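You operate a simulated robot arm through the tools that you are given. There is no shell and no other tool.

The job below is to be done with a simulated two-armed robot. You get a single attempt, and the scene is never put back.

## Task
Fit the chuck, open the tap under the dial, pump the tyre to 6 bar and close the tap.

The check looks at the end state, three seconds after you hand in, the way a careful person would. Anything else that was tipped, shoved, dropped, spilled or broken makes it a failure.

## Robot
Two 7-joint arms with two-finger parallel grippers on one trunk that stands fixed in place. Base frame: the origin is at the foot of the trunk, x ahead of it, y to its left, z up. Lengths are in mm, angles in rad, forces in N, time in s.
The left shoulder is at [50, 158, 1158], the right one opposite. With the tool pointing down near the work surface each hand reaches from about 100 to 640 mm from the base axis, measured 20 degrees to its own side. Payload 3.91 kg a hand.
The TCP of each hand is the grasp point between the finger pads, 30 mm short of the fingertips. In the tool frame z runs along the fingers and y along their closing line. Largest opening 110 mm; finger width 20, thickness 10; the body of the gripper, 48 by 112 mm, starts 55 mm behind the TCP.
Orientation is that of the tool frame in the base frame, as [roll, pitch, yaw] about the fixed x, y, z axes, in that order (R = Rz(yaw) Ry(pitch) Rx(roll)). With the fingers straight down and closing along the base's y, the tool's x points along the base's -x, its y along +y and its z along -z.

## Interface
- The arms move only by the tool move_arm. It takes "left_targets", "right_targets" or both (then of equal length, played together; a hand with none holds still); each is a list of rows, each a list of 7 numbers: the turn, a rotation vector about the base's x, y, z in rad, then the shift along the base's x, y, z in mm, then the gripper command, from -1 (fully open) to 1 (shut), values between in proportion. In form: [[rx, ry, rz, dx, dy, dz, grip], ...]. A call has 1 to 20 rows; each row is the pose to reach, as a shift and turn from the pose commanded when the call began. Each row takes 0.2 s and may step no farther than 50 mm and 0.15 rad from the row before; otherwise, or with a gripper value out of range, the whole call is refused. Where a pose cannot be reached the arm comes as near as it can. A force on the tool above 40 N (or 10 N above the force at the start of the call, whichever is more), or a blocked arm, ends the call early, and 0.2 s more pass. The fingers move at their own pace (about 153 mm/s each) and stop on an object; they squeeze with about 28 N. The grip force told is the motor's: it shows also when the fingers shut on nothing. Time passes only in rows, and 0.2 s behind the last, so rows that repeat a pose let the fingers close. The reply holds the time, the measured pose of the TCP, the force on the tool along the base axes, the opening and the grip force, in the units named above and with some noise, with the torque about the TCP (base axes, N m) and any sound that the robot's microphone picked up, and new pictures: "show" is both (left out), scene, wrist or none (wrist: the cameras of the hands that moved).
- Cameras (640 x 400 px; columns grow to the right, rows downward): "scene" is now at [118.8, -56.5, 1320]; the picture's right is [-0.50, -0.87, 0.00], its down [-0.39, 0.23, -0.89] and it looks along [0.77, -0.45, -0.45] (base axes); focal length 318 px, centre (320, 200). "left" rides on the left gripper at [72, -17, -103] in its tool frame; the picture's right is [0.23, 0.97, 0.00], its down [-0.76, 0.18, -0.62] and it looks along [-0.61, 0.14, 0.78] (tool axes); focal length 222 px, centre (320, 200). "right" rides on the right gripper at [72, 17, -103] in its tool frame; the picture's right is [-0.23, 0.97, 0.00], its down [-0.76, -0.18, -0.62] and it looks along [-0.61, -0.14, 0.78] (tool axes); focal length 222 px, centre (320, 200). There is no depth. A picture from a camera that has moved, and an enlarged one, comes with that camera's place and axes in the base frame and with its lens. The place of the scene camera against the robot may be out by one fixed shift of up to 25 mm in any direction.
- lift_body(by): slides the trunk up (or, below 0, down) by that many mm; the arms and the scene camera ride with it, the base frame stays. It gives what a move gives, with no picture.
- aim_head(pan, tilt): turns the head with the scene camera to pan (to the left, within 1.396 rad either way) and tilt (down, from -0.506 to 1.204), counted from straight ahead of the robot. It gives what a move gives, and a new picture of the scene camera.
- zoom(camera, box): a new picture of the part [left, top, right, bottom] of that camera's present view, enlarged. It takes no simulated time.
- hand_in(): hands the job in; it is judged then, once.

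Places have to be worked out from the pictures, the camera data and where the tool is seen. Open the grippers and draw the arms clear of the work before you hand the job in, unless the task says otherwise.

The tools are called by a JSON object that holds its "fn" and its "kwargs". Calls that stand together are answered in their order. move_arm: Moves the arms, as the interface text tells. Its arguments: {"type":"object","properties":{"left_targets":{"type":"array","items":{"type":"array","items":{"type":"number"}}},"right_targets":{"type":"array","items":{"type":"array","items":{"type":"number"}}},"show":{"type":"string","enum":["both","scene","wrist","none"]}},"required":[]} The other tools are called the same way: lift_body (by) moves the trunk up or down; aim_head (pan, tilt) turns the head that bears the scene camera; zoom (camera, box) takes an enlarged picture of a part of a camera's view; hand_in () hands the job in.

At the start:

```text
t: 0.0
left_tool_pos: [338.9, -45.0, 1163.5]
left_orientation: [-3.141, 0.0, -3.141]
left_contact_force: [-0.5, 0.6, -0.2]
left_moment: [0.01, 0.02, -0.01]
left_gripper_width: 109.8
left_grip_force: 0.0
right_tool_pos: [252.1, -392.0, 1087.2]
right_orientation: [3.142, 0.0, 3.141]
right_contact_force: [0.2, 0.7, 0.2]
right_moment: [0.0, -0.02, 0.05]
right_gripper_width: 110.0
right_grip_force: 0.2
trunk travel left (down, up): [-400.0, 82.0]
head pan, tilt (commanded): [-0.525, 0.473]
```

scene: 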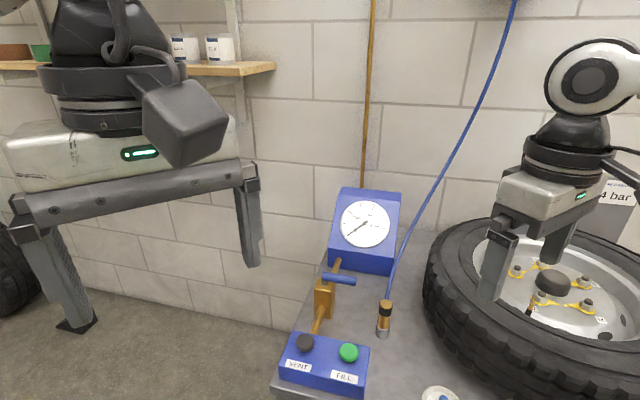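
right: 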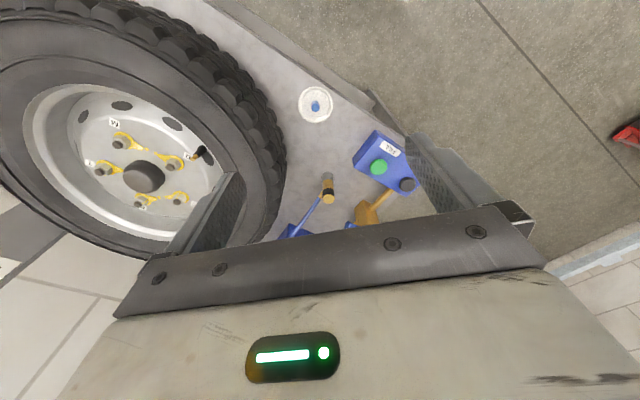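
left: 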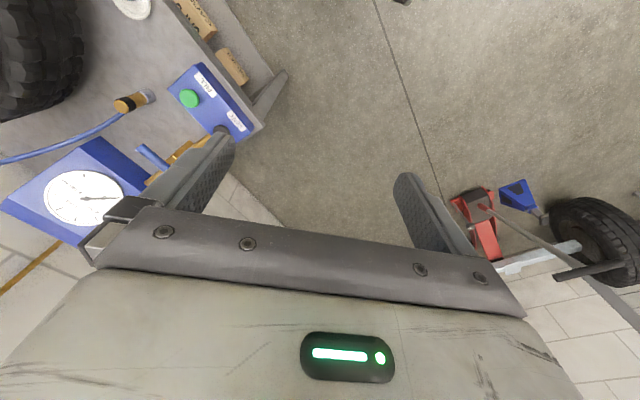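

I see a tyre lying flat on the right, a blue gauge box with a tap (blue lever) under it, a chuck on a blue hose, and a VENT/FILL button box. I'll zoom in on the parts before moving anything.

{"fn": "zoom", "kwargs": {"camera": "scene", "box": [260, 170, 460, 400]}}

{"fn": "zoom", "kwargs": {"camera": "scene", "box": [420, 150, 640, 400]}}

{"fn": "zoom", "kwargs": {"camera": "right", "box": [60, 60, 440, 260]}}

{"fn": "zoom", "kwargs": {"camera": "left", "box": [0, 0, 300, 260]}}

```text
1.74 times, centred on (360, 285) of scene
camera zoom: at [118.8, -56.5, 1320.0], right [-0.5, -0.87, 0.0], down [-0.39, 0.23, -0.89], along [0.77, -0.45, -0.45], focal length 553 px, centre (250, 52)
```

zoom: 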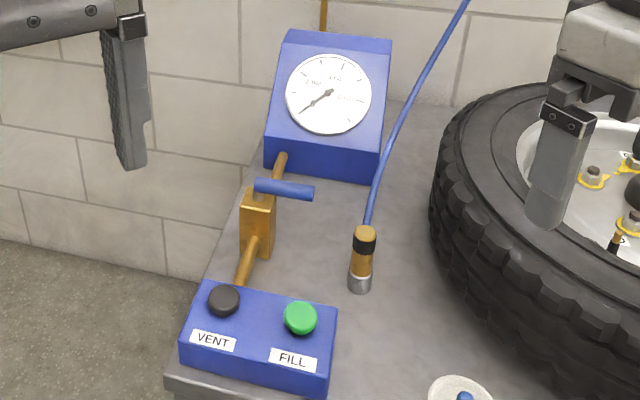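

```text
1.60 times, centred on (530, 275) of scene
camera zoom: at [118.8, -56.5, 1320.0], right [-0.5, -0.87, 0.0], down [-0.39, 0.23, -0.89], along [0.77, -0.45, -0.45], focal length 509 px, centre (-16, 80)
```

zoom: 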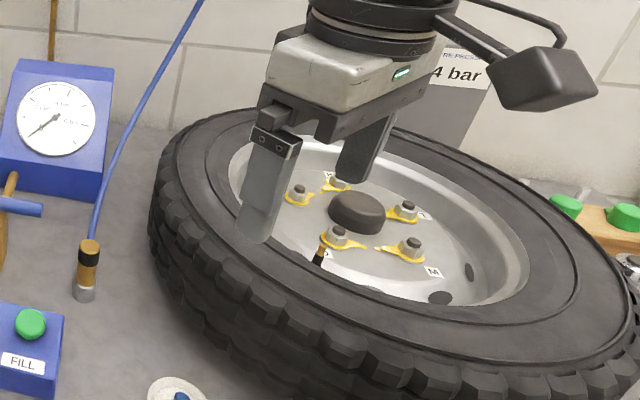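

```text
1.68 times, centred on (250, 160) of right
camera zoom: at [179.8, -374.7, 1190.4], right [0.23, 0.97, 0.0], down [0.76, -0.18, 0.62], along [0.61, -0.14, -0.78], focal length 374 px, centre (438, 267)
```

zoom: 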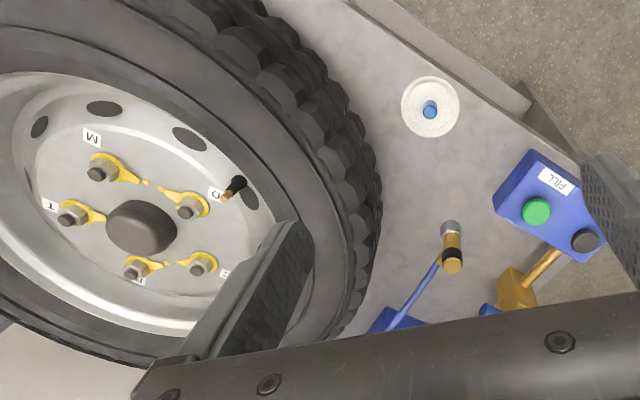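

```text
1.54 times, centred on (150, 130) of left
camera zoom: at [267.0, -60.7, 1266.8], right [-0.23, 0.97, 0.0], down [0.76, 0.18, 0.62], along [0.61, 0.14, -0.78], focal length 342 px, centre (582, 308)
```

zoom: 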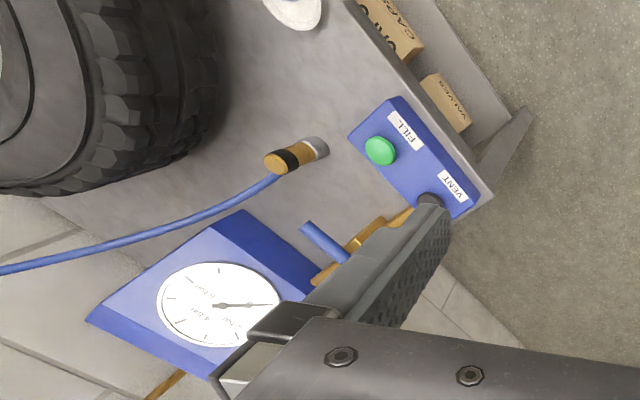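

The dial and a sign with "4 bar" need a closer look. I'll zoom tighter on the dial and sign.

{"fn": "zoom", "kwargs": {"camera": "scene", "box": [325, 180, 405, 280]}}

{"fn": "zoom", "kwargs": {"camera": "left", "box": [30, 150, 160, 240]}}

{"fn": "aim_head", "kwargs": {"pan": -0.8, "tilt": 0.6}}

```text
4.00 times, centred on (365, 230) of scene
camera zoom: at [118.8, -56.5, 1320.0], right [-0.5, -0.87, 0.0], down [-0.39, 0.23, -0.89], along [0.77, -0.45, -0.45], focal length 1273 px, centre (140, 80)
```

zoom: 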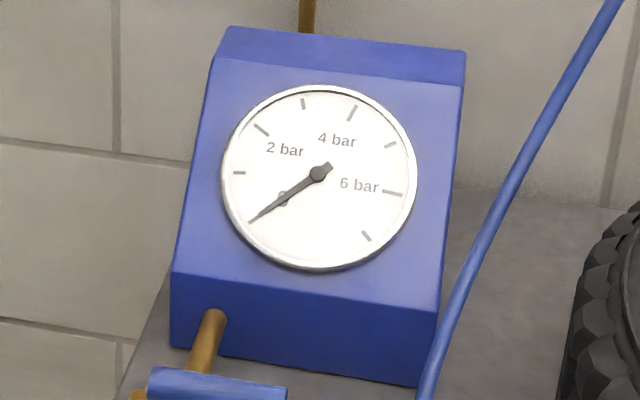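

```text
4.44 times, centred on (95, 195) of left
camera zoom: at [267.0, -60.7, 1266.8], right [-0.23, 0.97, 0.0], down [0.76, 0.18, 0.62], along [0.61, 0.14, -0.78], focal length 987 px, centre (1320, 222)
```

zoom: 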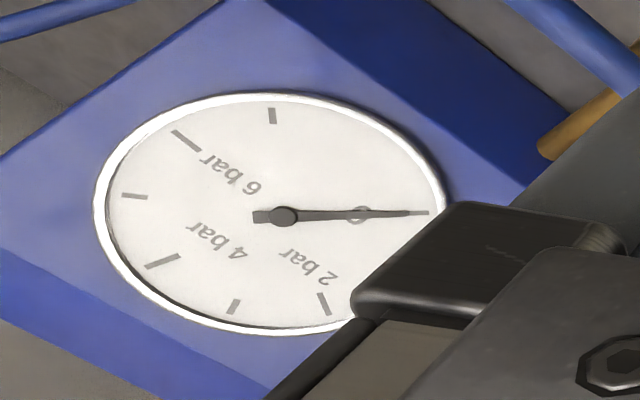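

```text
t: 0.8
left_tool_pos: [339.2, -45.0, 1161.6]
left_orientation: [-3.139, -0.001, -3.14]
left_contact_force: [0.0, 0.6, -0.3]
left_moment: [0.02, 0.02, 0.0]
left_gripper_width: 110.2
left_grip_force: 0.2
right_tool_pos: [251.5, -390.7, 1087.6]
right_orientation: [-3.141, 0.002, 3.141]
right_contact_force: [-0.2, -0.3, -0.1]
right_moment: [-0.01, 0.02, 0.0]
right_gripper_width: 110.0
right_grip_force: 0.1
trunk travel left (down, up): [-400.0, 82.0]
head pan, tilt (commanded): [-0.799, 0.6]
camera scene: at [101.3, -73.9, 1308.5], right [-0.72, -0.7, 0.0], down [-0.39, 0.4, -0.83], along [0.58, -0.59, -0.56], focal length 318 px, centre (320, 200)
```

scene: 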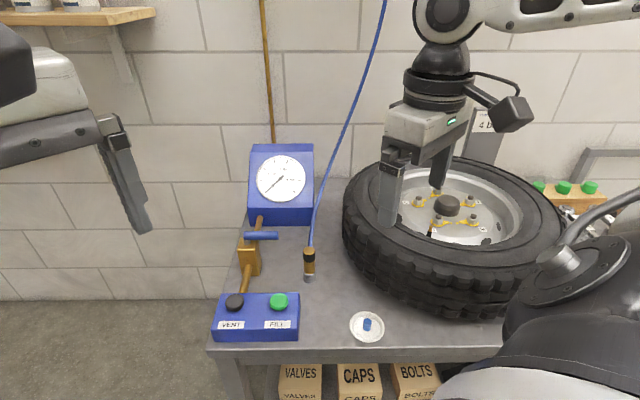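

The dial reads 0, with long ticks at 2, 4 and 6 bar. From the two wrist views I judge that the chuck stands upright near (495, -427), from z≈690 to 797. Next I'll zoom on the valve, tap and sign in this new view.

{"fn": "zoom", "kwargs": {"camera": "scene", "box": [400, 90, 520, 250]}}

{"fn": "zoom", "kwargs": {"camera": "scene", "box": [200, 200, 340, 350]}}

{"fn": "aim_head", "kwargs": {"pan": -1.0, "tilt": 0.5}}

```text
2.50 times, centred on (460, 170) of scene
camera zoom: at [101.3, -73.9, 1308.5], right [-0.72, -0.7, 0.0], down [-0.39, 0.4, -0.83], along [0.58, -0.59, -0.56], focal length 796 px, centre (-30, 275)
```

zoom: 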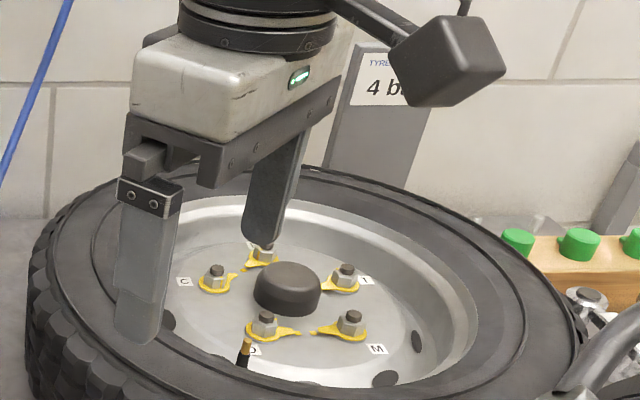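

```text
2.67 times, centred on (270, 275) of scene
camera zoom: at [101.3, -73.9, 1308.5], right [-0.72, -0.7, 0.0], down [-0.39, 0.4, -0.83], along [0.58, -0.59, -0.56], focal length 849 px, centre (453, 0)
```

zoom: 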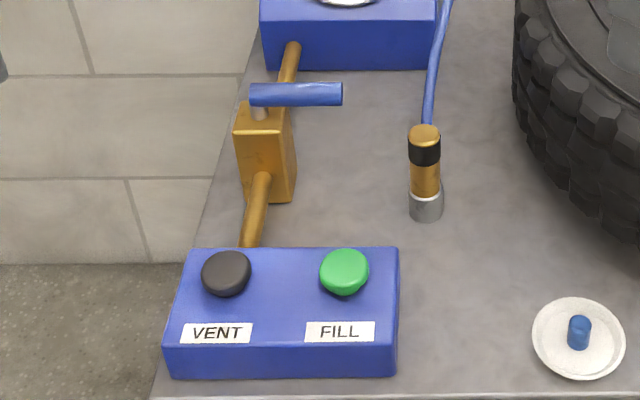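

```text
t: 1.5
left_tool_pos: [338.8, -44.6, 1162.8]
left_orientation: [-3.14, -0.001, -3.14]
left_contact_force: [0.3, 1.2, -1.4]
left_moment: [0.01, -0.01, -0.01]
left_gripper_width: 110.0
left_grip_force: 0.1
right_tool_pos: [251.4, -391.0, 1088.1]
right_orientation: [-3.141, 0.0, 3.141]
right_contact_force: [0.3, 0.1, -0.8]
right_moment: [0.01, 0.02, 0.03]
right_gripper_width: 109.9
right_grip_force: 0.0
trunk travel left (down, up): [-400.0, 82.0]
head pan, tilt (commanded): [-1.0, 0.499]
camera scene: at [88.8, -87.1, 1317.5], right [-0.84, -0.54, 0.0], down [-0.26, 0.4, -0.88], along [0.47, -0.74, -0.48], focal length 318 px, centre (320, 200)
```

scene: 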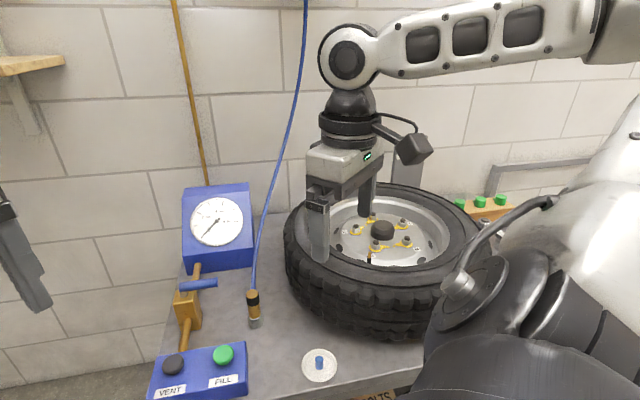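

From triangulation, FILL is near (453, -304, 763), VENT near (516, -241, 761), and the lever tip near (568, -397, 813). I need a better fix on the valve, so I'll shift the right hand (still high) to bring its camera to a second viewpoint.

{"fn": "move_arm", "kwargs": {"right_targets": [[0, 0, 0, -25, -40, 10, -1], [0, 0, 0, -50, -80, 20, -1], [0, 0, 0, -75, -115, 30, -1], [0, 0, 0, -90, -130, 30, -1]], "show": "both"}}

```text
t: 2.5
left_tool_pos: [339.6, -44.9, 1162.8]
left_orientation: [-3.14, -0.001, -3.139]
left_contact_force: [0.0, -0.2, 0.0]
left_moment: [0.02, 0.03, 0.0]
left_gripper_width: 109.8
left_grip_force: 0.1
right_tool_pos: [164.8, -522.4, 1117.3]
right_orientation: [-3.142, 0.001, -3.14]
right_contact_force: [0.4, 0.5, -0.7]
right_moment: [-0.02, 0.0, -0.03]
right_gripper_width: 109.9
right_grip_force: 0.0
trunk travel left (down, up): [-400.0, 82.0]
head pan, tilt (commanded): [-1.0, 0.499]
camera scene: at [88.6, -87.2, 1317.6], right [-0.84, -0.54, 0.0], down [-0.26, 0.4, -0.88], along [0.47, -0.74, -0.48], focal length 318 px, centre (320, 200)
camera right: at [93.2, -505.8, 1220.4], right [0.23, 0.97, 0.0], down [0.76, -0.18, 0.62], along [0.61, -0.14, -0.78], focal length 222 px, centre (320, 200)
```

scene: 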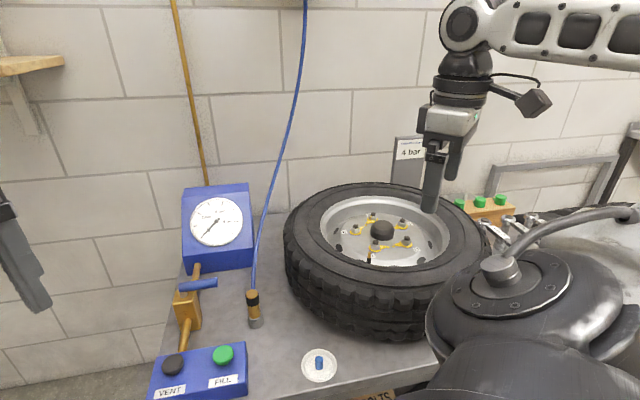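
right: 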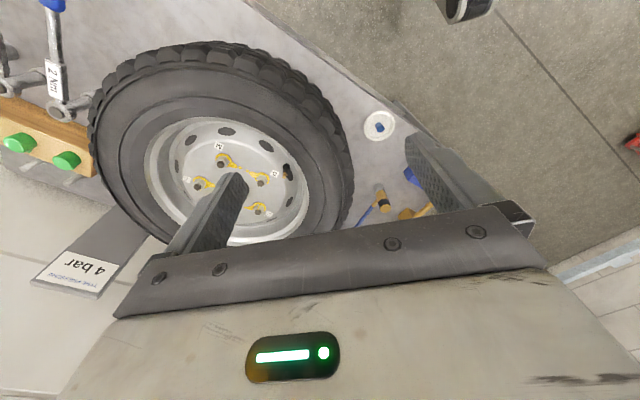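

{"fn": "zoom", "kwargs": {"camera": "right", "box": [150, 90, 350, 250]}}

{"fn": "zoom", "kwargs": {"camera": "scene", "box": [310, 180, 450, 290]}}

{"fn": "zoom", "kwargs": {"camera": "scene", "box": [380, 120, 500, 220]}}

{"fn": "zoom", "kwargs": {"camera": "right", "box": [20, 200, 160, 300]}}

```text
2.50 times, centred on (250, 170) of right
camera zoom: at [93.2, -505.8, 1220.4], right [0.23, 0.97, 0.0], down [0.76, -0.18, 0.62], along [0.61, -0.14, -0.78], focal length 555 px, centre (495, 275)
```

zoom: 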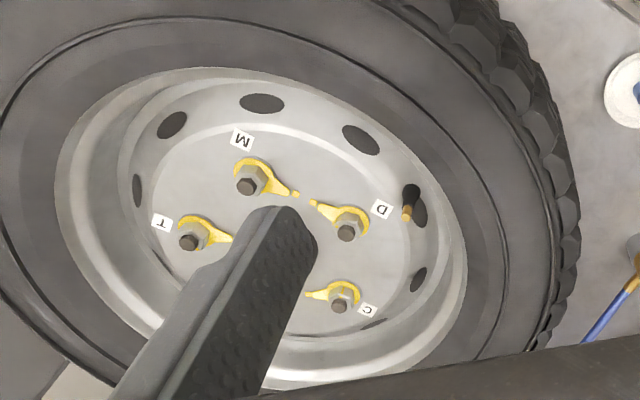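

```text
3.64 times, centred on (380, 235) of scene
camera zoom: at [88.6, -87.2, 1317.6], right [-0.84, -0.54, 0.0], down [-0.26, 0.4, -0.88], along [0.47, -0.74, -0.48], focal length 1157 px, centre (102, 73)
```

zoom: 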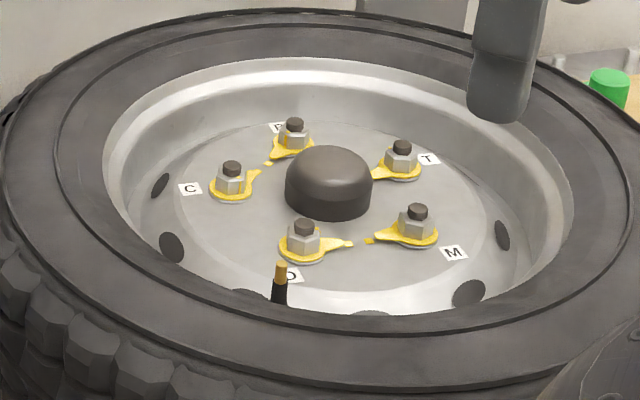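

```text
4.00 times, centred on (440, 170) of scene
camera zoom: at [88.6, -87.2, 1317.6], right [-0.84, -0.54, 0.0], down [-0.26, 0.4, -0.88], along [0.47, -0.74, -0.48], focal length 1273 px, centre (-160, 320)
```

zoom: 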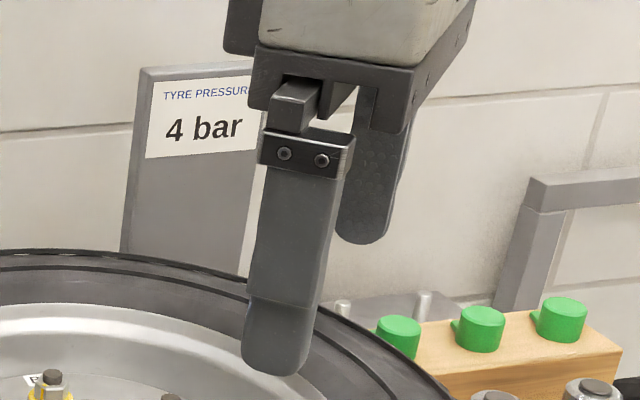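

```text
4.00 times, centred on (90, 250) of right
camera zoom: at [93.2, -505.8, 1220.4], right [0.23, 0.97, 0.0], down [0.76, -0.18, 0.62], along [0.61, -0.14, -0.78], focal length 888 px, centre (1240, 0)
```

zoom: 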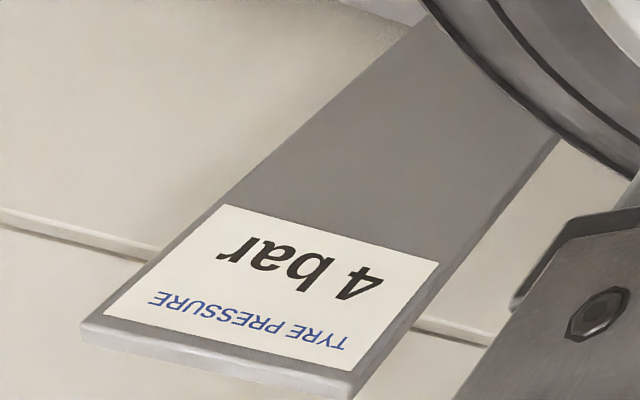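

The sign reads "TYRE PRESSURE 4 bar", but the job explicitly says 6 bar, so I'll pump to 6. The valve stem triangulates to nearly vertical, with its tip at about (307, -627, 851). I'll now tilt the right hand forward 0.6 rad so the hose stays clear of the palm, and bring it behind and above the chuck for a closer look.

{"fn": "move_arm", "kwargs": {"right_targets": [[0, -0.1, 0, 43, 16, -10, -1], [0, -0.2, 0, 86, 32, -20, -1], [0, -0.3, 0, 129, 48, -30, -1], [0, -0.4, 0, 172, 64, -40, -1], [0, -0.5, 0, 215, 80, -50, -1], [0, -0.6, 0, 255, 94, -70, -1], [0, -0.6, 0, 258, 95, -110, -1], [0, -0.6, 0, 258, 95, -150, -1], [0, -0.6, 0, 258, 95, -180, -1]], "show": "both"}}

```text
t: 4.5
left_tool_pos: [338.7, -44.2, 1163.0]
left_orientation: [3.141, 0.0, -3.139]
left_contact_force: [0.1, 0.8, 0.3]
left_moment: [-0.01, -0.03, 0.0]
left_gripper_width: 110.0
left_grip_force: 0.1
right_tool_pos: [421.4, -426.2, 935.1]
right_orientation: [3.141, 0.602, 3.141]
right_contact_force: [0.6, 0.3, 1.0]
right_moment: [0.06, 0.01, 0.01]
right_gripper_width: 109.8
right_grip_force: 0.1
trunk travel left (down, up): [-400.0, 82.0]
head pan, tilt (commanded): [-1.0, 0.499]
camera scene: at [88.9, -87.3, 1317.6], right [-0.84, -0.54, 0.0], down [-0.26, 0.4, -0.88], along [0.47, -0.74, -0.48], focal length 318 px, centre (320, 200)
camera right: at [303.6, -409.5, 979.4], right [0.19, 0.97, 0.13], down [0.28, -0.18, 0.94], along [0.94, -0.14, -0.3], focal length 222 px, centre (320, 200)
```

scene: 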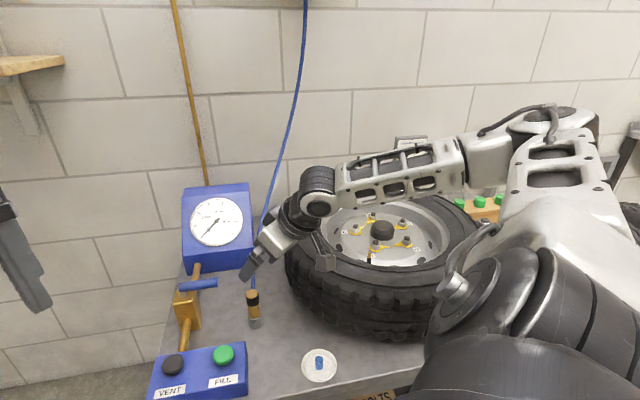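
right: 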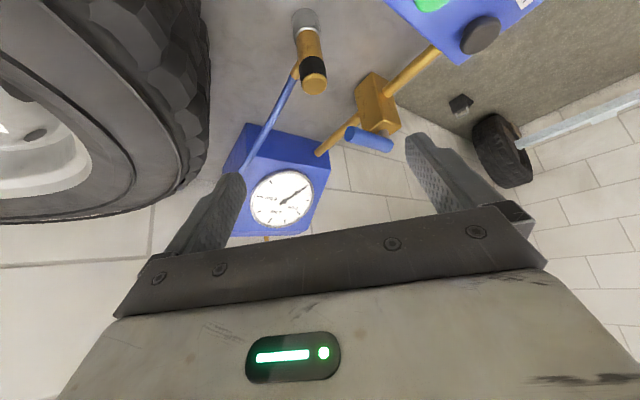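

The camera now sees the chuck, hose, tap and dial clearly. I'll zoom to refine the chuck and hose positions.

{"fn": "zoom", "kwargs": {"camera": "right", "box": [220, 0, 420, 160]}}

{"fn": "zoom", "kwargs": {"camera": "scene", "box": [160, 180, 340, 400]}}

```text
2.50 times, centred on (320, 80) of right
camera zoom: at [303.6, -409.5, 979.4], right [0.19, 0.97, 0.13], down [0.28, -0.18, 0.94], along [0.94, -0.14, -0.3], focal length 555 px, centre (320, 500)
```

zoom: 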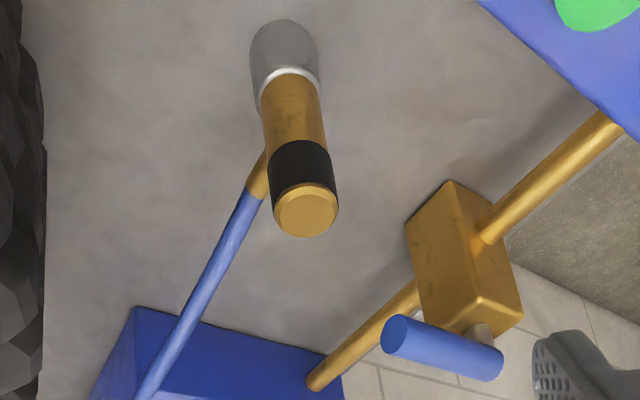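

```text
1.82 times, centred on (250, 290) of scene
camera zoom: at [88.9, -87.3, 1317.6], right [-0.84, -0.54, 0.0], down [-0.26, 0.4, -0.88], along [0.47, -0.74, -0.48], focal length 579 px, centre (447, 36)
```

zoom: 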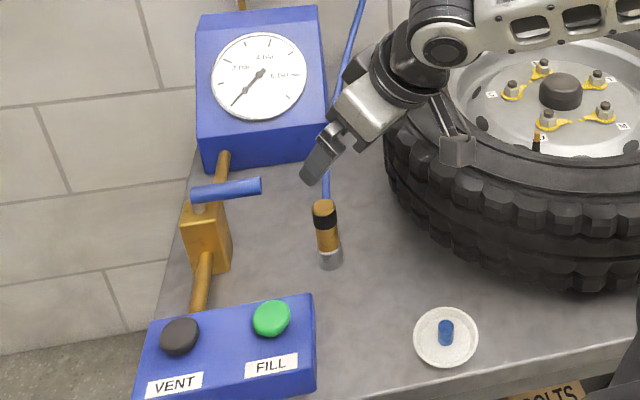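

The hose leaves the chuck sideways (toward the wall) at mid-height, so the top is free for a vertical grasp. I put the chuck axis at about (488, -426). I'll bring the tool upright, yaw it -45° so the fingers close across the hose direction, and hover above the chuck.

{"fn": "move_arm", "kwargs": {"right_targets": [[0.029, 0.071, -0.095, 8, 0, 0, -0.3], [0.059, 0.142, -0.19, 16, 0, 0, -0.3], [0.088, 0.213, -0.285, 24, 0, 0, -0.3], [0.118, 0.284, -0.38, 33, 0, 0, -0.3], [0.147, 0.355, -0.476, 42, 0, 0, -0.3], [0.176, 0.427, -0.571, 50, 0, 0, -0.3], [0.206, 0.498, -0.666, 58, 0, -10, -0.3], [0.2353, 0.5687, -0.761, 66, 0, -20, -0.3], [0.2353, 0.5687, -0.761, 66, 0, -30, -0.3]], "show": "both"}}

```text
t: 6.5
left_tool_pos: [338.1, -44.8, 1161.6]
left_orientation: [-3.14, -0.001, -3.14]
left_contact_force: [-1.0, 0.5, 0.8]
left_moment: [-0.01, -0.01, 0.01]
left_gripper_width: 109.8
left_grip_force: 0.0
right_tool_pos: [486.0, -426.9, 906.8]
right_orientation: [3.141, 0.001, 2.357]
right_contact_force: [-0.1, -0.7, 0.0]
right_moment: [-0.03, 0.02, 0.0]
right_gripper_width: 71.7
right_grip_force: 0.1
trunk travel left (down, up): [-400.0, 82.0]
head pan, tilt (commanded): [-1.0, 0.499]
camera scene: at [88.8, -87.2, 1317.6], right [-0.84, -0.54, 0.0], down [-0.26, 0.4, -0.88], along [0.47, -0.74, -0.48], focal length 318 px, centre (320, 200)
camera right: at [447.1, -363.2, 1010.2], right [0.85, 0.53, 0.0], down [0.41, -0.66, 0.62], along [0.33, -0.53, -0.78], focal length 222 px, centre (320, 200)
```

scene: 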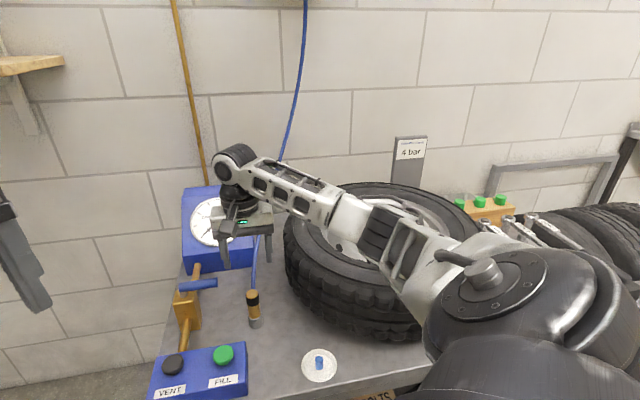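
right: 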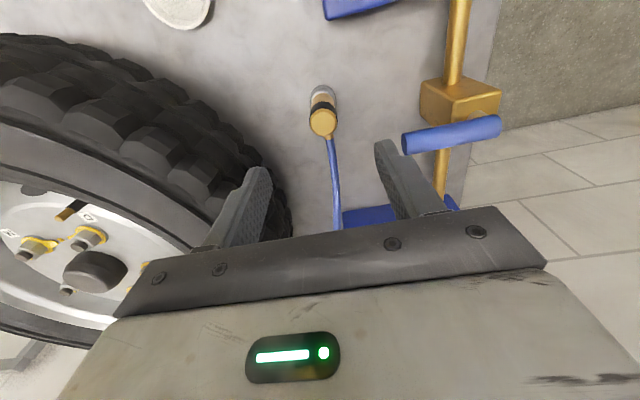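

The chuck top sits at (322, 121) in the wrist picture, right where the tool axis projects, so I'm centred within 2 mm. I'll descend to z≈775 and close.

{"fn": "move_arm", "kwargs": {"right_targets": [[0, 0, 0, 1.5, 0.5, -40, -0.3], [0, 0, 0, 1.5, 0.5, -80, -0.3], [0, 0, 0, 1.5, 0.5, -115, -0.3], [0, 0, 0, 1.5, 0.5, -132, -0.3]], "show": "both"}}

```text
t: 7.5
left_tool_pos: [339.2, -44.9, 1163.8]
left_orientation: [-3.139, 0.001, -3.14]
left_contact_force: [0.1, -0.4, 0.1]
left_moment: [-0.01, 0.01, -0.01]
left_gripper_width: 110.1
left_grip_force: 0.1
right_tool_pos: [486.5, -426.7, 773.4]
right_orientation: [3.141, 0.001, 2.358]
right_contact_force: [-0.1, -0.4, -0.6]
right_moment: [0.0, -0.04, 0.0]
right_gripper_width: 71.4
right_grip_force: 0.1
trunk travel left (down, up): [-400.0, 82.0]
head pan, tilt (commanded): [-1.0, 0.499]
camera scene: at [88.8, -87.2, 1317.6], right [-0.84, -0.54, 0.0], down [-0.26, 0.4, -0.88], along [0.47, -0.74, -0.48], focal length 318 px, centre (320, 200)
camera right: at [448.3, -363.6, 877.1], right [0.85, 0.53, 0.0], down [0.41, -0.66, 0.62], along [0.33, -0.53, -0.78], focal length 222 px, centre (320, 200)
```

scene: 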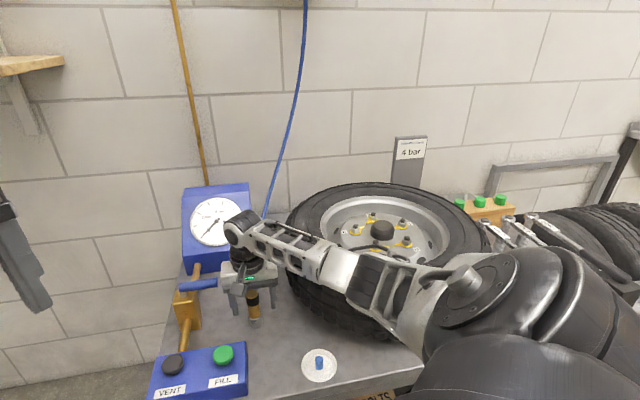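
right: 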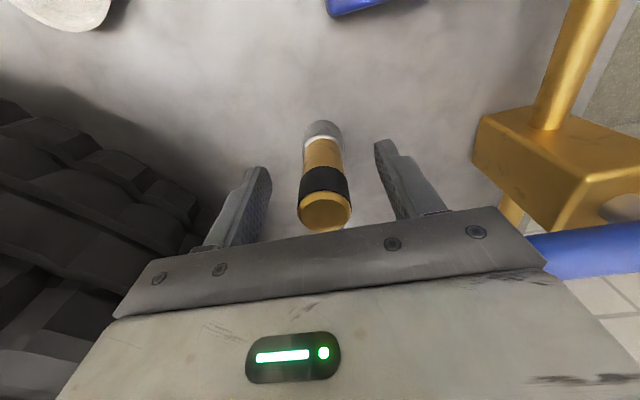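

The chuck sits centred between the fingers with no contact force. Closing now.

{"fn": "move_arm", "kwargs": {"right_targets": [[0, 0, 0, 0, 0, 0, 0.2], [0, 0, 0, 0, 0, 0, 0.6], [0, 0, 0, 0, 0, 0, 1], [0, 0, 0, 0, 0, 0, 1]], "show": "wrist"}}

```text
t: 8.5
left_tool_pos: [339.1, -44.8, 1161.7]
left_orientation: [-3.139, 0.0, -3.14]
left_contact_force: [0.8, -0.3, 1.0]
left_moment: [0.01, 0.0, -0.01]
left_gripper_width: 109.9
left_grip_force: 0.0
right_tool_pos: [488.4, -426.2, 774.6]
right_orientation: [-3.141, 0.0, 2.36]
right_contact_force: [1.1, 3.1, -1.1]
right_moment: [0.02, -0.06, 0.0]
right_gripper_width: 26.6
right_grip_force: 28.1
trunk travel left (down, up): [-400.0, 82.0]
head pan, tilt (commanded): [-1.0, 0.499]
camera right: at [448.6, -363.3, 877.8], right [0.85, 0.53, 0.0], down [0.41, -0.66, 0.62], along [0.33, -0.53, -0.78], focal length 222 px, centre (320, 200)
```

right: 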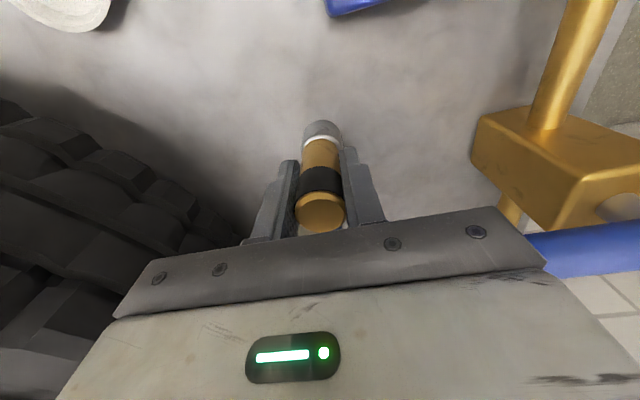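

Gripped at 26.6 mm with 28 N. I'll lift straight up to clear the tyre.

{"fn": "move_arm", "kwargs": {"right_targets": [[0, 0, 0, 0, 0, 20, 1], [0, 0, 0, 0, 0, 50, 1], [0, 0, 0, 0, 0, 90, 1], [0, 0, 0, 0, 0, 135, 1], [0, 0, 0, 0, 0, 180, 1], [0, 0, 0, 0, 0, 220, 1], [0, 0, 0, 0, 0, 240, 1]], "show": "both"}}

```text
t: 10.1
left_tool_pos: [339.4, -44.6, 1162.8]
left_orientation: [-3.141, 0.001, -3.14]
left_contact_force: [0.3, -0.3, 0.4]
left_moment: [0.01, 0.02, 0.02]
left_gripper_width: 109.8
left_grip_force: 0.0
right_tool_pos: [489.9, -424.3, 1016.0]
right_orientation: [3.141, -0.002, 2.355]
right_contact_force: [-1.3, -0.1, -2.1]
right_moment: [-0.03, 0.0, -0.02]
right_gripper_width: 26.4
right_grip_force: 28.1
trunk travel left (down, up): [-400.0, 82.0]
head pan, tilt (commanded): [-1.0, 0.499]
camera scene: at [88.7, -87.2, 1317.5], right [-0.84, -0.54, 0.0], down [-0.26, 0.4, -0.88], along [0.47, -0.74, -0.48], focal length 318 px, centre (320, 200)
camera right: at [450.8, -362.1, 1120.0], right [0.85, 0.53, 0.0], down [0.41, -0.66, 0.62], along [0.33, -0.53, -0.78], focal length 222 px, centre (320, 200)
```

scene: 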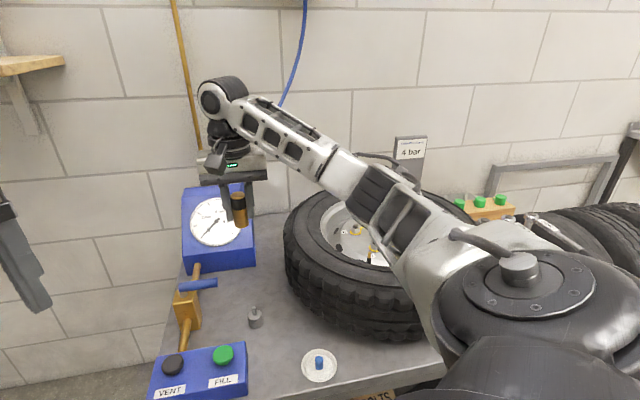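
right: 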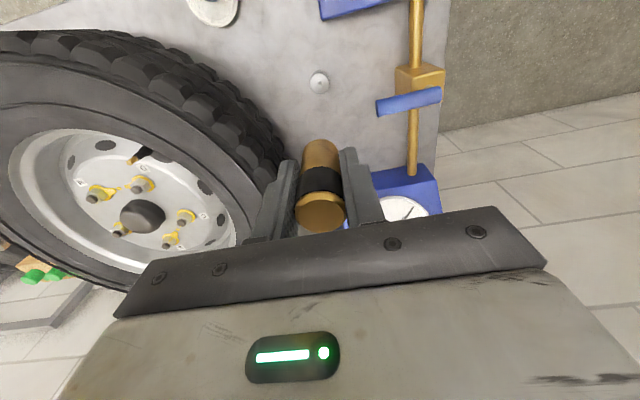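

The silver part was a stand that stays on the bench; the chuck itself is the brass and black body. Zooming to measure the chuck's lower end.

{"fn": "zoom", "kwargs": {"camera": "scene", "box": [180, 120, 320, 350]}}

{"fn": "zoom", "kwargs": {"camera": "right", "box": [240, 40, 440, 260]}}

{"fn": "zoom", "kwargs": {"camera": "right", "box": [60, 100, 260, 270]}}

```text
1.74 times, centred on (250, 235) of scene
camera zoom: at [88.7, -87.2, 1317.5], right [-0.84, -0.54, 0.0], down [-0.26, 0.4, -0.88], along [0.47, -0.74, -0.48], focal length 553 px, centre (442, 139)
```

zoom: 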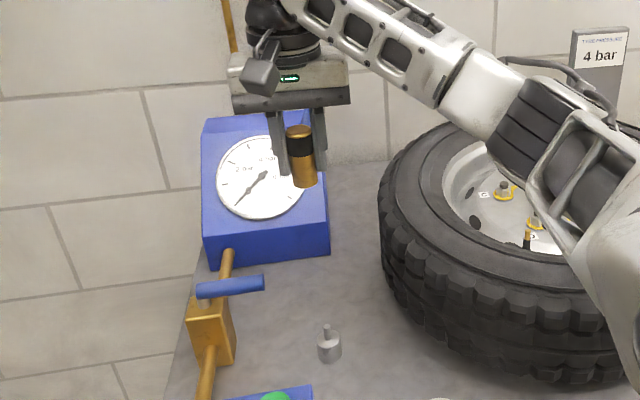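

```text
1.82 times, centred on (340, 150) of right
camera zoom: at [450.8, -362.1, 1120.0], right [0.85, 0.53, 0.0], down [0.41, -0.66, 0.62], along [0.33, -0.53, -0.78], focal length 404 px, centre (284, 291)
```

zoom: 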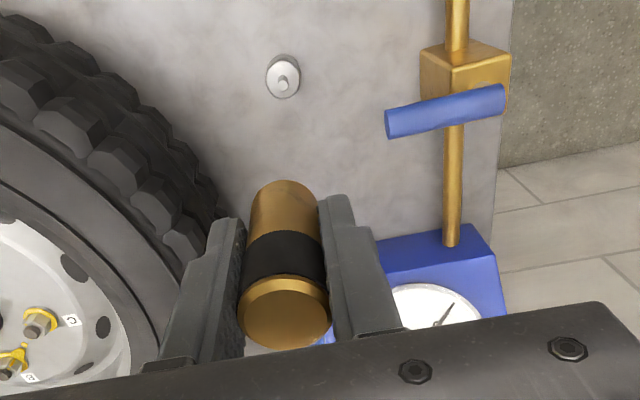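

```text
2.35 times, centred on (160, 185) of right
camera zoom: at [450.8, -362.1, 1120.0], right [0.85, 0.53, 0.0], down [0.41, -0.66, 0.62], along [0.33, -0.53, -0.78], focal length 523 px, centre (696, 235)
```

zoom: 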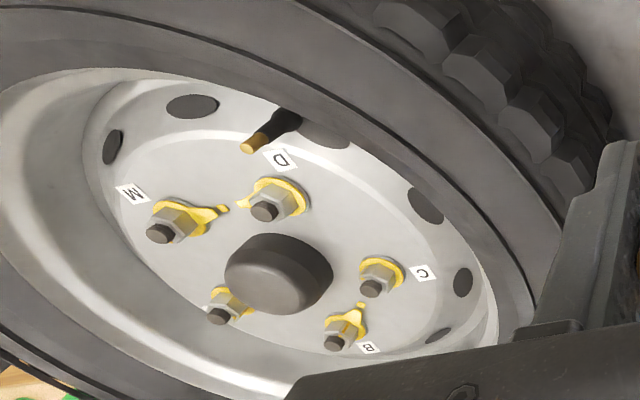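

The chuck is ~58 mm long, with its bottom about 38 mm below the TCP. A third ray confirms the valve is vertical with its tip at about (307.5, -627.4, 849). I'll carry the chuck over the tyre at height.

{"fn": "move_arm", "kwargs": {"right_targets": [[0, 0, 0, -30, -33, 0, 1], [0, 0, 0, -60, -67, 0, 1], [0, 0, 0, -91, -101, 0, 1], [0, 0, 0, -121, -135, 0, 1], [0, 0, 0, -151, -168, 0, 1], [0, 0, 0, -174, -194, 0, 1], [0, 0, 0, -181.5, -202, 0, 1], [0, 0, 0, -181.5, -202, 0, 1]], "show": "both"}}

```text
t: 11.9
left_tool_pos: [337.9, -45.4, 1162.2]
left_orientation: [3.14, 0.002, -3.139]
left_contact_force: [-0.5, -0.4, 0.3]
left_moment: [0.01, 0.01, 0.0]
left_gripper_width: 110.2
left_grip_force: 0.0
right_tool_pos: [306.4, -630.8, 1015.8]
right_orientation: [-3.139, -0.001, 2.356]
right_contact_force: [0.6, 0.0, -0.3]
right_moment: [0.01, -0.02, 0.01]
right_gripper_width: 26.5
right_grip_force: 28.1
trunk travel left (down, up): [-400.0, 82.0]
head pan, tilt (commanded): [-1.0, 0.499]
camera scene: at [88.8, -87.4, 1317.5], right [-0.84, -0.54, 0.0], down [-0.26, 0.4, -0.88], along [0.47, -0.74, -0.48], focal length 318 px, centre (320, 200)
camera right: at [266.6, -568.1, 1117.8], right [0.85, 0.53, 0.0], down [0.41, -0.66, 0.62], along [0.33, -0.53, -0.78], focal length 222 px, centre (320, 200)
```

scene: 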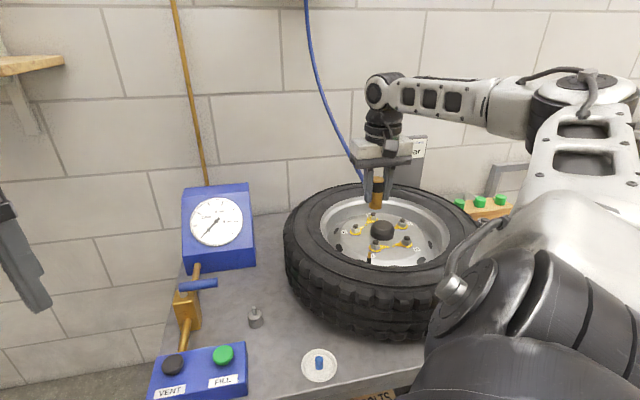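
right: 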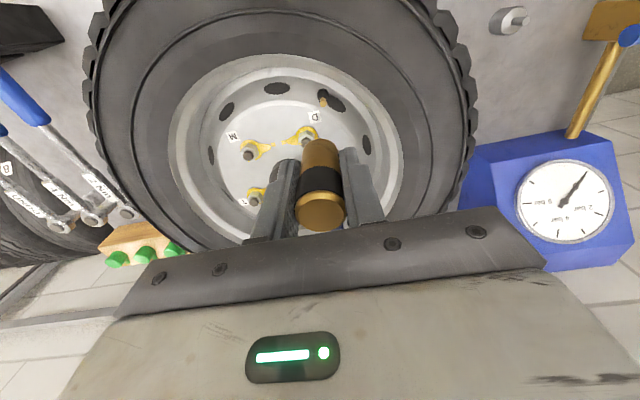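

The chuck is over the wheel. Zooming on the valve in the wrist view to check alignment.

{"fn": "zoom", "kwargs": {"camera": "right", "box": [260, 70, 400, 240]}}

{"fn": "zoom", "kwargs": {"camera": "scene", "box": [320, 130, 440, 280]}}

```text
2.35 times, centred on (330, 155) of right
camera zoom: at [266.6, -568.1, 1117.8], right [0.85, 0.53, 0.0], down [0.41, -0.66, 0.62], along [0.33, -0.53, -0.78], focal length 523 px, centre (296, 306)
```

zoom: 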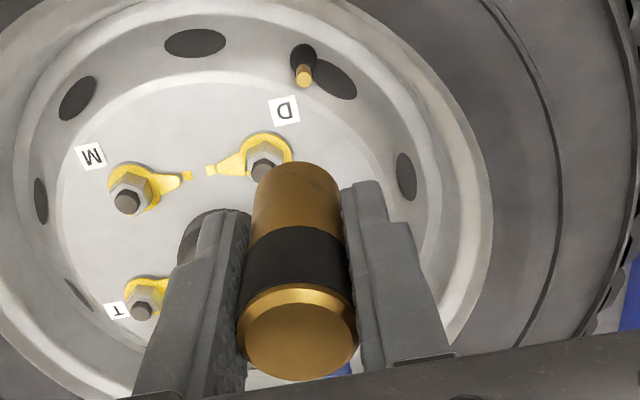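

```text
2.67 times, centred on (380, 205) of scene
camera zoom: at [88.8, -87.4, 1317.5], right [-0.84, -0.54, 0.0], down [-0.26, 0.4, -0.88], along [0.47, -0.74, -0.48], focal length 849 px, centre (160, 187)
```

zoom: 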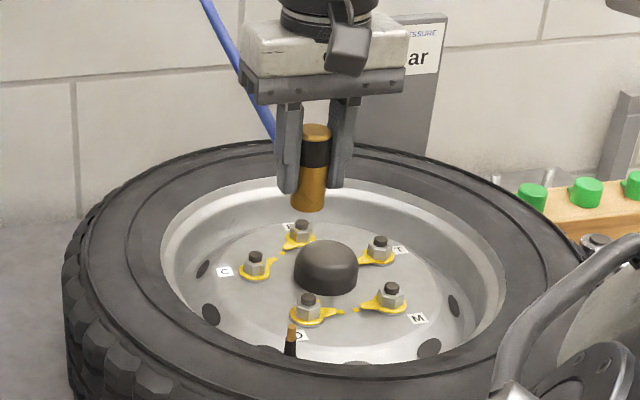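

Relative to the tool axis, the valve is about (+3.6, +1.6) mm off, and the scene view agrees. I'll correct that and descend to about 25 mm above the tip, then re-check.

{"fn": "move_arm", "kwargs": {"right_targets": [[0, 0, 0, 3.6, 1.6, -30, 1], [0, 0, 0, 3.6, 1.6, -65, 1], [0, 0, 0, 3.6, 1.6, -95, 1], [0, 0, 0, 3.6, 1.6, -102, 1], [0, 0, 0, 3.6, 1.6, -102, 1]], "show": "both"}}

{"fn": "zoom", "kwargs": {"camera": "right", "box": [260, 70, 400, 240]}}

{"fn": "zoom", "kwargs": {"camera": "scene", "box": [340, 170, 420, 280]}}

```text
t: 13.1
left_tool_pos: [338.9, -44.0, 1162.1]
left_orientation: [3.141, 0.0, -3.14]
left_contact_force: [-0.7, 0.2, -1.1]
left_moment: [0.01, 0.01, -0.01]
left_gripper_width: 110.0
left_grip_force: 0.0
right_tool_pos: [312.6, -627.3, 912.1]
right_orientation: [-3.141, 0.0, 2.355]
right_contact_force: [0.4, -0.6, -1.5]
right_moment: [0.0, -0.01, -0.06]
right_gripper_width: 26.5
right_grip_force: 27.5
trunk travel left (down, up): [-400.0, 82.0]
head pan, tilt (commanded): [-1.0, 0.499]
camera scene: at [88.8, -87.3, 1317.5], right [-0.84, -0.54, 0.0], down [-0.26, 0.4, -0.88], along [0.47, -0.74, -0.48], focal length 318 px, centre (320, 200)
camera right: at [272.6, -564.0, 1016.2], right [0.85, 0.53, 0.0], down [0.41, -0.66, 0.62], along [0.33, -0.53, -0.78], focal length 222 px, centre (320, 200)
```

scene: 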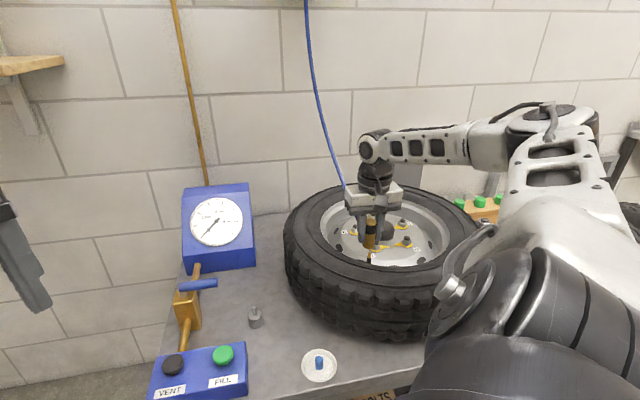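
right: 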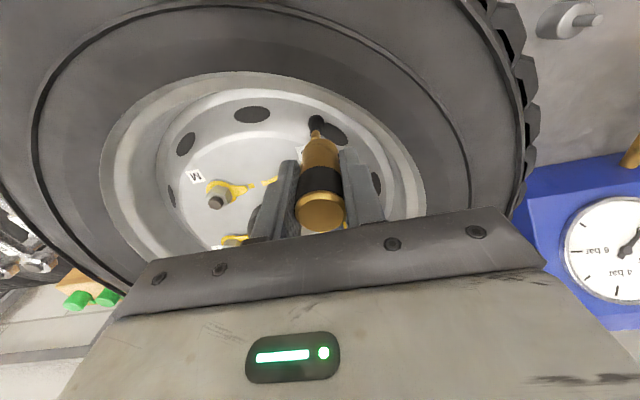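

```text
2.35 times, centred on (330, 155) of right
camera zoom: at [272.6, -564.0, 1016.2], right [0.85, 0.53, 0.0], down [0.41, -0.66, 0.62], along [0.33, -0.53, -0.78], focal length 523 px, centre (296, 306)
```

zoom: 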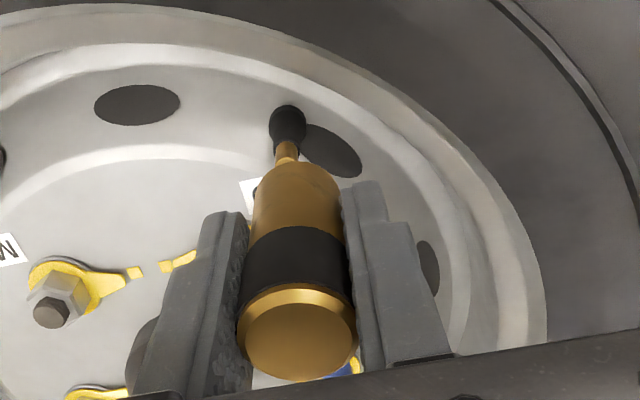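

```text
3.64 times, centred on (380, 225) of scene
camera zoom: at [88.8, -87.3, 1317.5], right [-0.84, -0.54, 0.0], down [-0.26, 0.4, -0.88], along [0.47, -0.74, -0.48], focal length 1157 px, centre (102, 109)
```

zoom: 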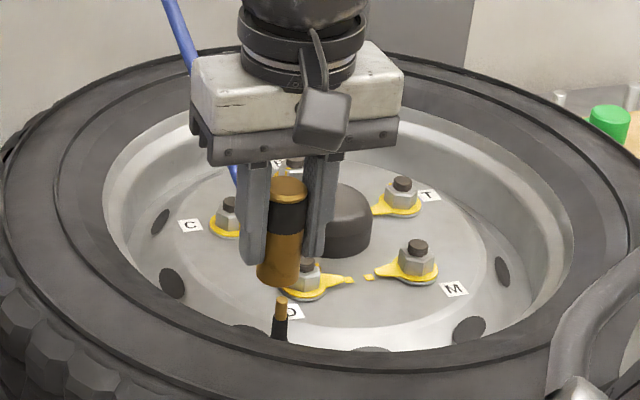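

The visible valve stem is at column 286 versus 296 for the chuck axis, so I've overshot by ~3 mm along the closing line. I'll nudge (-2.6, -1.9) mm at the same height and look again.

{"fn": "move_arm", "kwargs": {"right_targets": [[0, 0, 0, -2.6, -1.9, 0, 1], [0, 0, 0, -2.6, -1.9, 0, 1], [0, 0, 0, -2.6, -1.9, 0, 1]], "show": "none"}}

{"fn": "zoom", "kwargs": {"camera": "right", "box": [280, 90, 360, 180]}}

{"fn": "zoom", "kwargs": {"camera": "scene", "box": [350, 200, 400, 270]}}

```text
t: 13.9
left_tool_pos: [338.8, -44.1, 1162.7]
left_orientation: [3.141, 0.0, -3.141]
left_contact_force: [-1.4, -1.7, 0.4]
left_moment: [0.01, -0.02, -0.02]
left_gripper_width: 110.1
left_grip_force: 0.0
right_tool_pos: [308.6, -628.2, 912.4]
right_orientation: [-3.14, 0.001, 2.355]
right_contact_force: [-0.1, -0.5, -1.1]
right_moment: [0.0, 0.01, 0.0]
right_gripper_width: 26.4
right_grip_force: 28.4
trunk travel left (down, up): [-400.0, 82.0]
head pan, tilt (commanded): [-1.0, 0.499]
```

```text
4.44 times, centred on (320, 135) of right
camera zoom: at [269.3, -566.0, 1016.1], right [0.85, 0.53, 0.0], down [0.41, -0.66, 0.62], along [0.33, -0.53, -0.78], focal length 987 px, centre (320, 489)
```

zoom: 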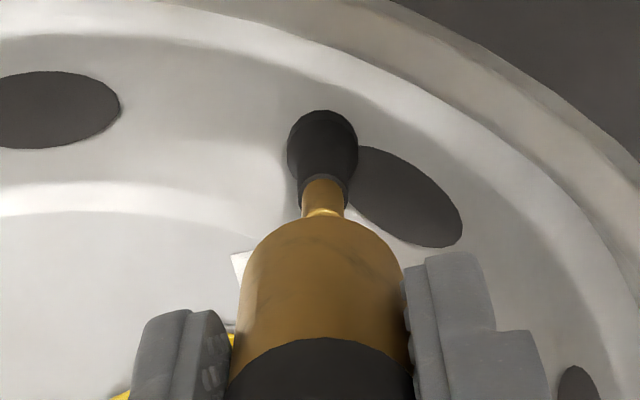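

```text
5.71 times, centred on (375, 235) of scene
camera zoom: at [88.8, -87.3, 1317.5], right [-0.84, -0.54, 0.0], down [-0.26, 0.4, -0.88], along [0.47, -0.74, -0.48], focal length 1818 px, centre (6, 0)
```

zoom: 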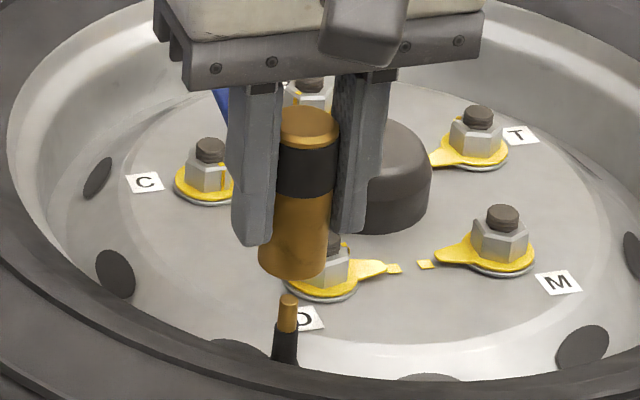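

Alignment along the closing line is now within 0.5 mm. Along the tool's x my rays put the valve about 2 mm toward the robot, so I'll trim that and lower to just above the tip.

{"fn": "move_arm", "kwargs": {"right_targets": [[0, 0, 0, -1.1, 1.5, 0, 1], [0, 0, 0, -1.1, 1.5, -8, 1], [0, 0, 0, -1.1, 1.5, -15, 1], [0, 0, 0, -1.1, 1.5, -15, 1]], "show": "none"}}

{"fn": "zoom", "kwargs": {"camera": "right", "box": [280, 90, 360, 180]}}

{"fn": "zoom", "kwargs": {"camera": "scene", "box": [350, 200, 400, 270]}}

```text
t: 14.9
left_tool_pos: [339.7, -44.1, 1163.2]
left_orientation: [3.141, -0.001, -3.141]
left_contact_force: [0.0, 0.2, -0.3]
left_moment: [0.02, 0.03, 0.02]
left_gripper_width: 109.9
left_grip_force: 0.0
right_tool_pos: [306.4, -625.7, 898.1]
right_orientation: [-3.14, 0.001, 2.356]
right_contact_force: [0.5, -0.2, -1.6]
right_moment: [-0.05, 0.03, -0.01]
right_gripper_width: 26.4
right_grip_force: 27.7
trunk travel left (down, up): [-400.0, 82.0]
head pan, tilt (commanded): [-1.0, 0.499]
```

```text
4.44 times, centred on (320, 135) of right
camera zoom: at [267.3, -563.5, 1001.4], right [0.85, 0.53, 0.0], down [0.41, -0.66, 0.62], along [0.33, -0.53, -0.78], focal length 987 px, centre (320, 489)
```

zoom: 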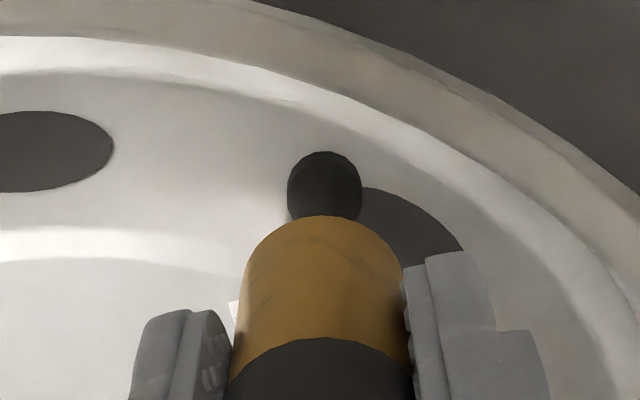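

```text
5.71 times, centred on (375, 235) of scene
camera zoom: at [88.8, -87.3, 1317.6], right [-0.84, -0.54, 0.0], down [-0.26, 0.4, -0.88], along [0.47, -0.74, -0.48], focal length 1818 px, centre (6, 0)
```

zoom: 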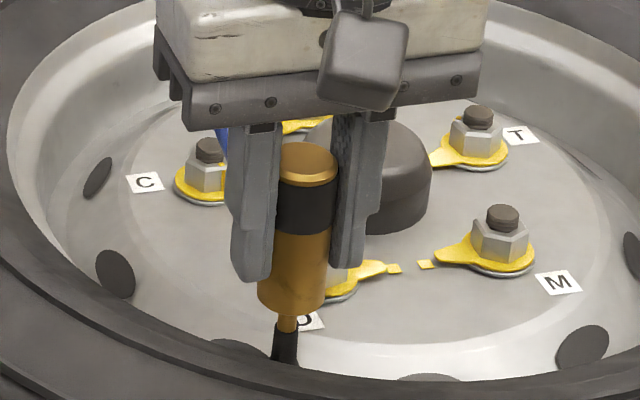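

Chuck and stem line up in both views and the chuck's rim is about level with the tip. Pressing down gently in small steps while watching the force.

{"fn": "move_arm", "kwargs": {"right_targets": [[0, 0, 0, 0, 0, -4, 1], [0, 0, 0, 0, 0, -8, 1], [0, 0, 0, 0, 0, -12, 1], [0, 0, 0, 0, 0, -15, 1]], "show": "none"}}

{"fn": "zoom", "kwargs": {"camera": "scene", "box": [350, 200, 400, 270]}}

```text
t: 15.9
left_tool_pos: [338.8, -43.8, 1162.1]
left_orientation: [-3.139, -0.001, -3.139]
left_contact_force: [0.2, 0.1, 1.1]
left_moment: [0.0, 0.0, 0.03]
left_gripper_width: 110.3
left_grip_force: 0.0
right_tool_pos: [306.1, -626.0, 882.3]
right_orientation: [-3.142, 0.0, 2.358]
right_contact_force: [0.7, 1.6, -0.6]
right_moment: [0.03, -0.02, -0.01]
right_gripper_width: 26.4
right_grip_force: 28.4
trunk travel left (down, up): [-400.0, 82.0]
head pan, tilt (commanded): [-1.0, 0.499]
```

```text
5.71 times, centred on (375, 235) of scene
camera zoom: at [88.8, -87.1, 1317.6], right [-0.84, -0.54, 0.0], down [-0.26, 0.4, -0.88], along [0.47, -0.74, -0.48], focal length 1818 px, centre (6, 0)
```

zoom: 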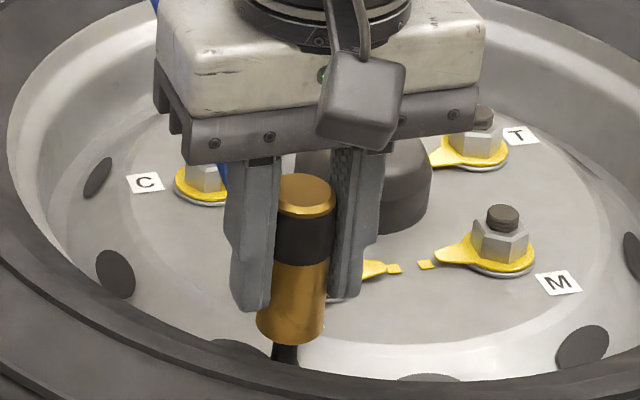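

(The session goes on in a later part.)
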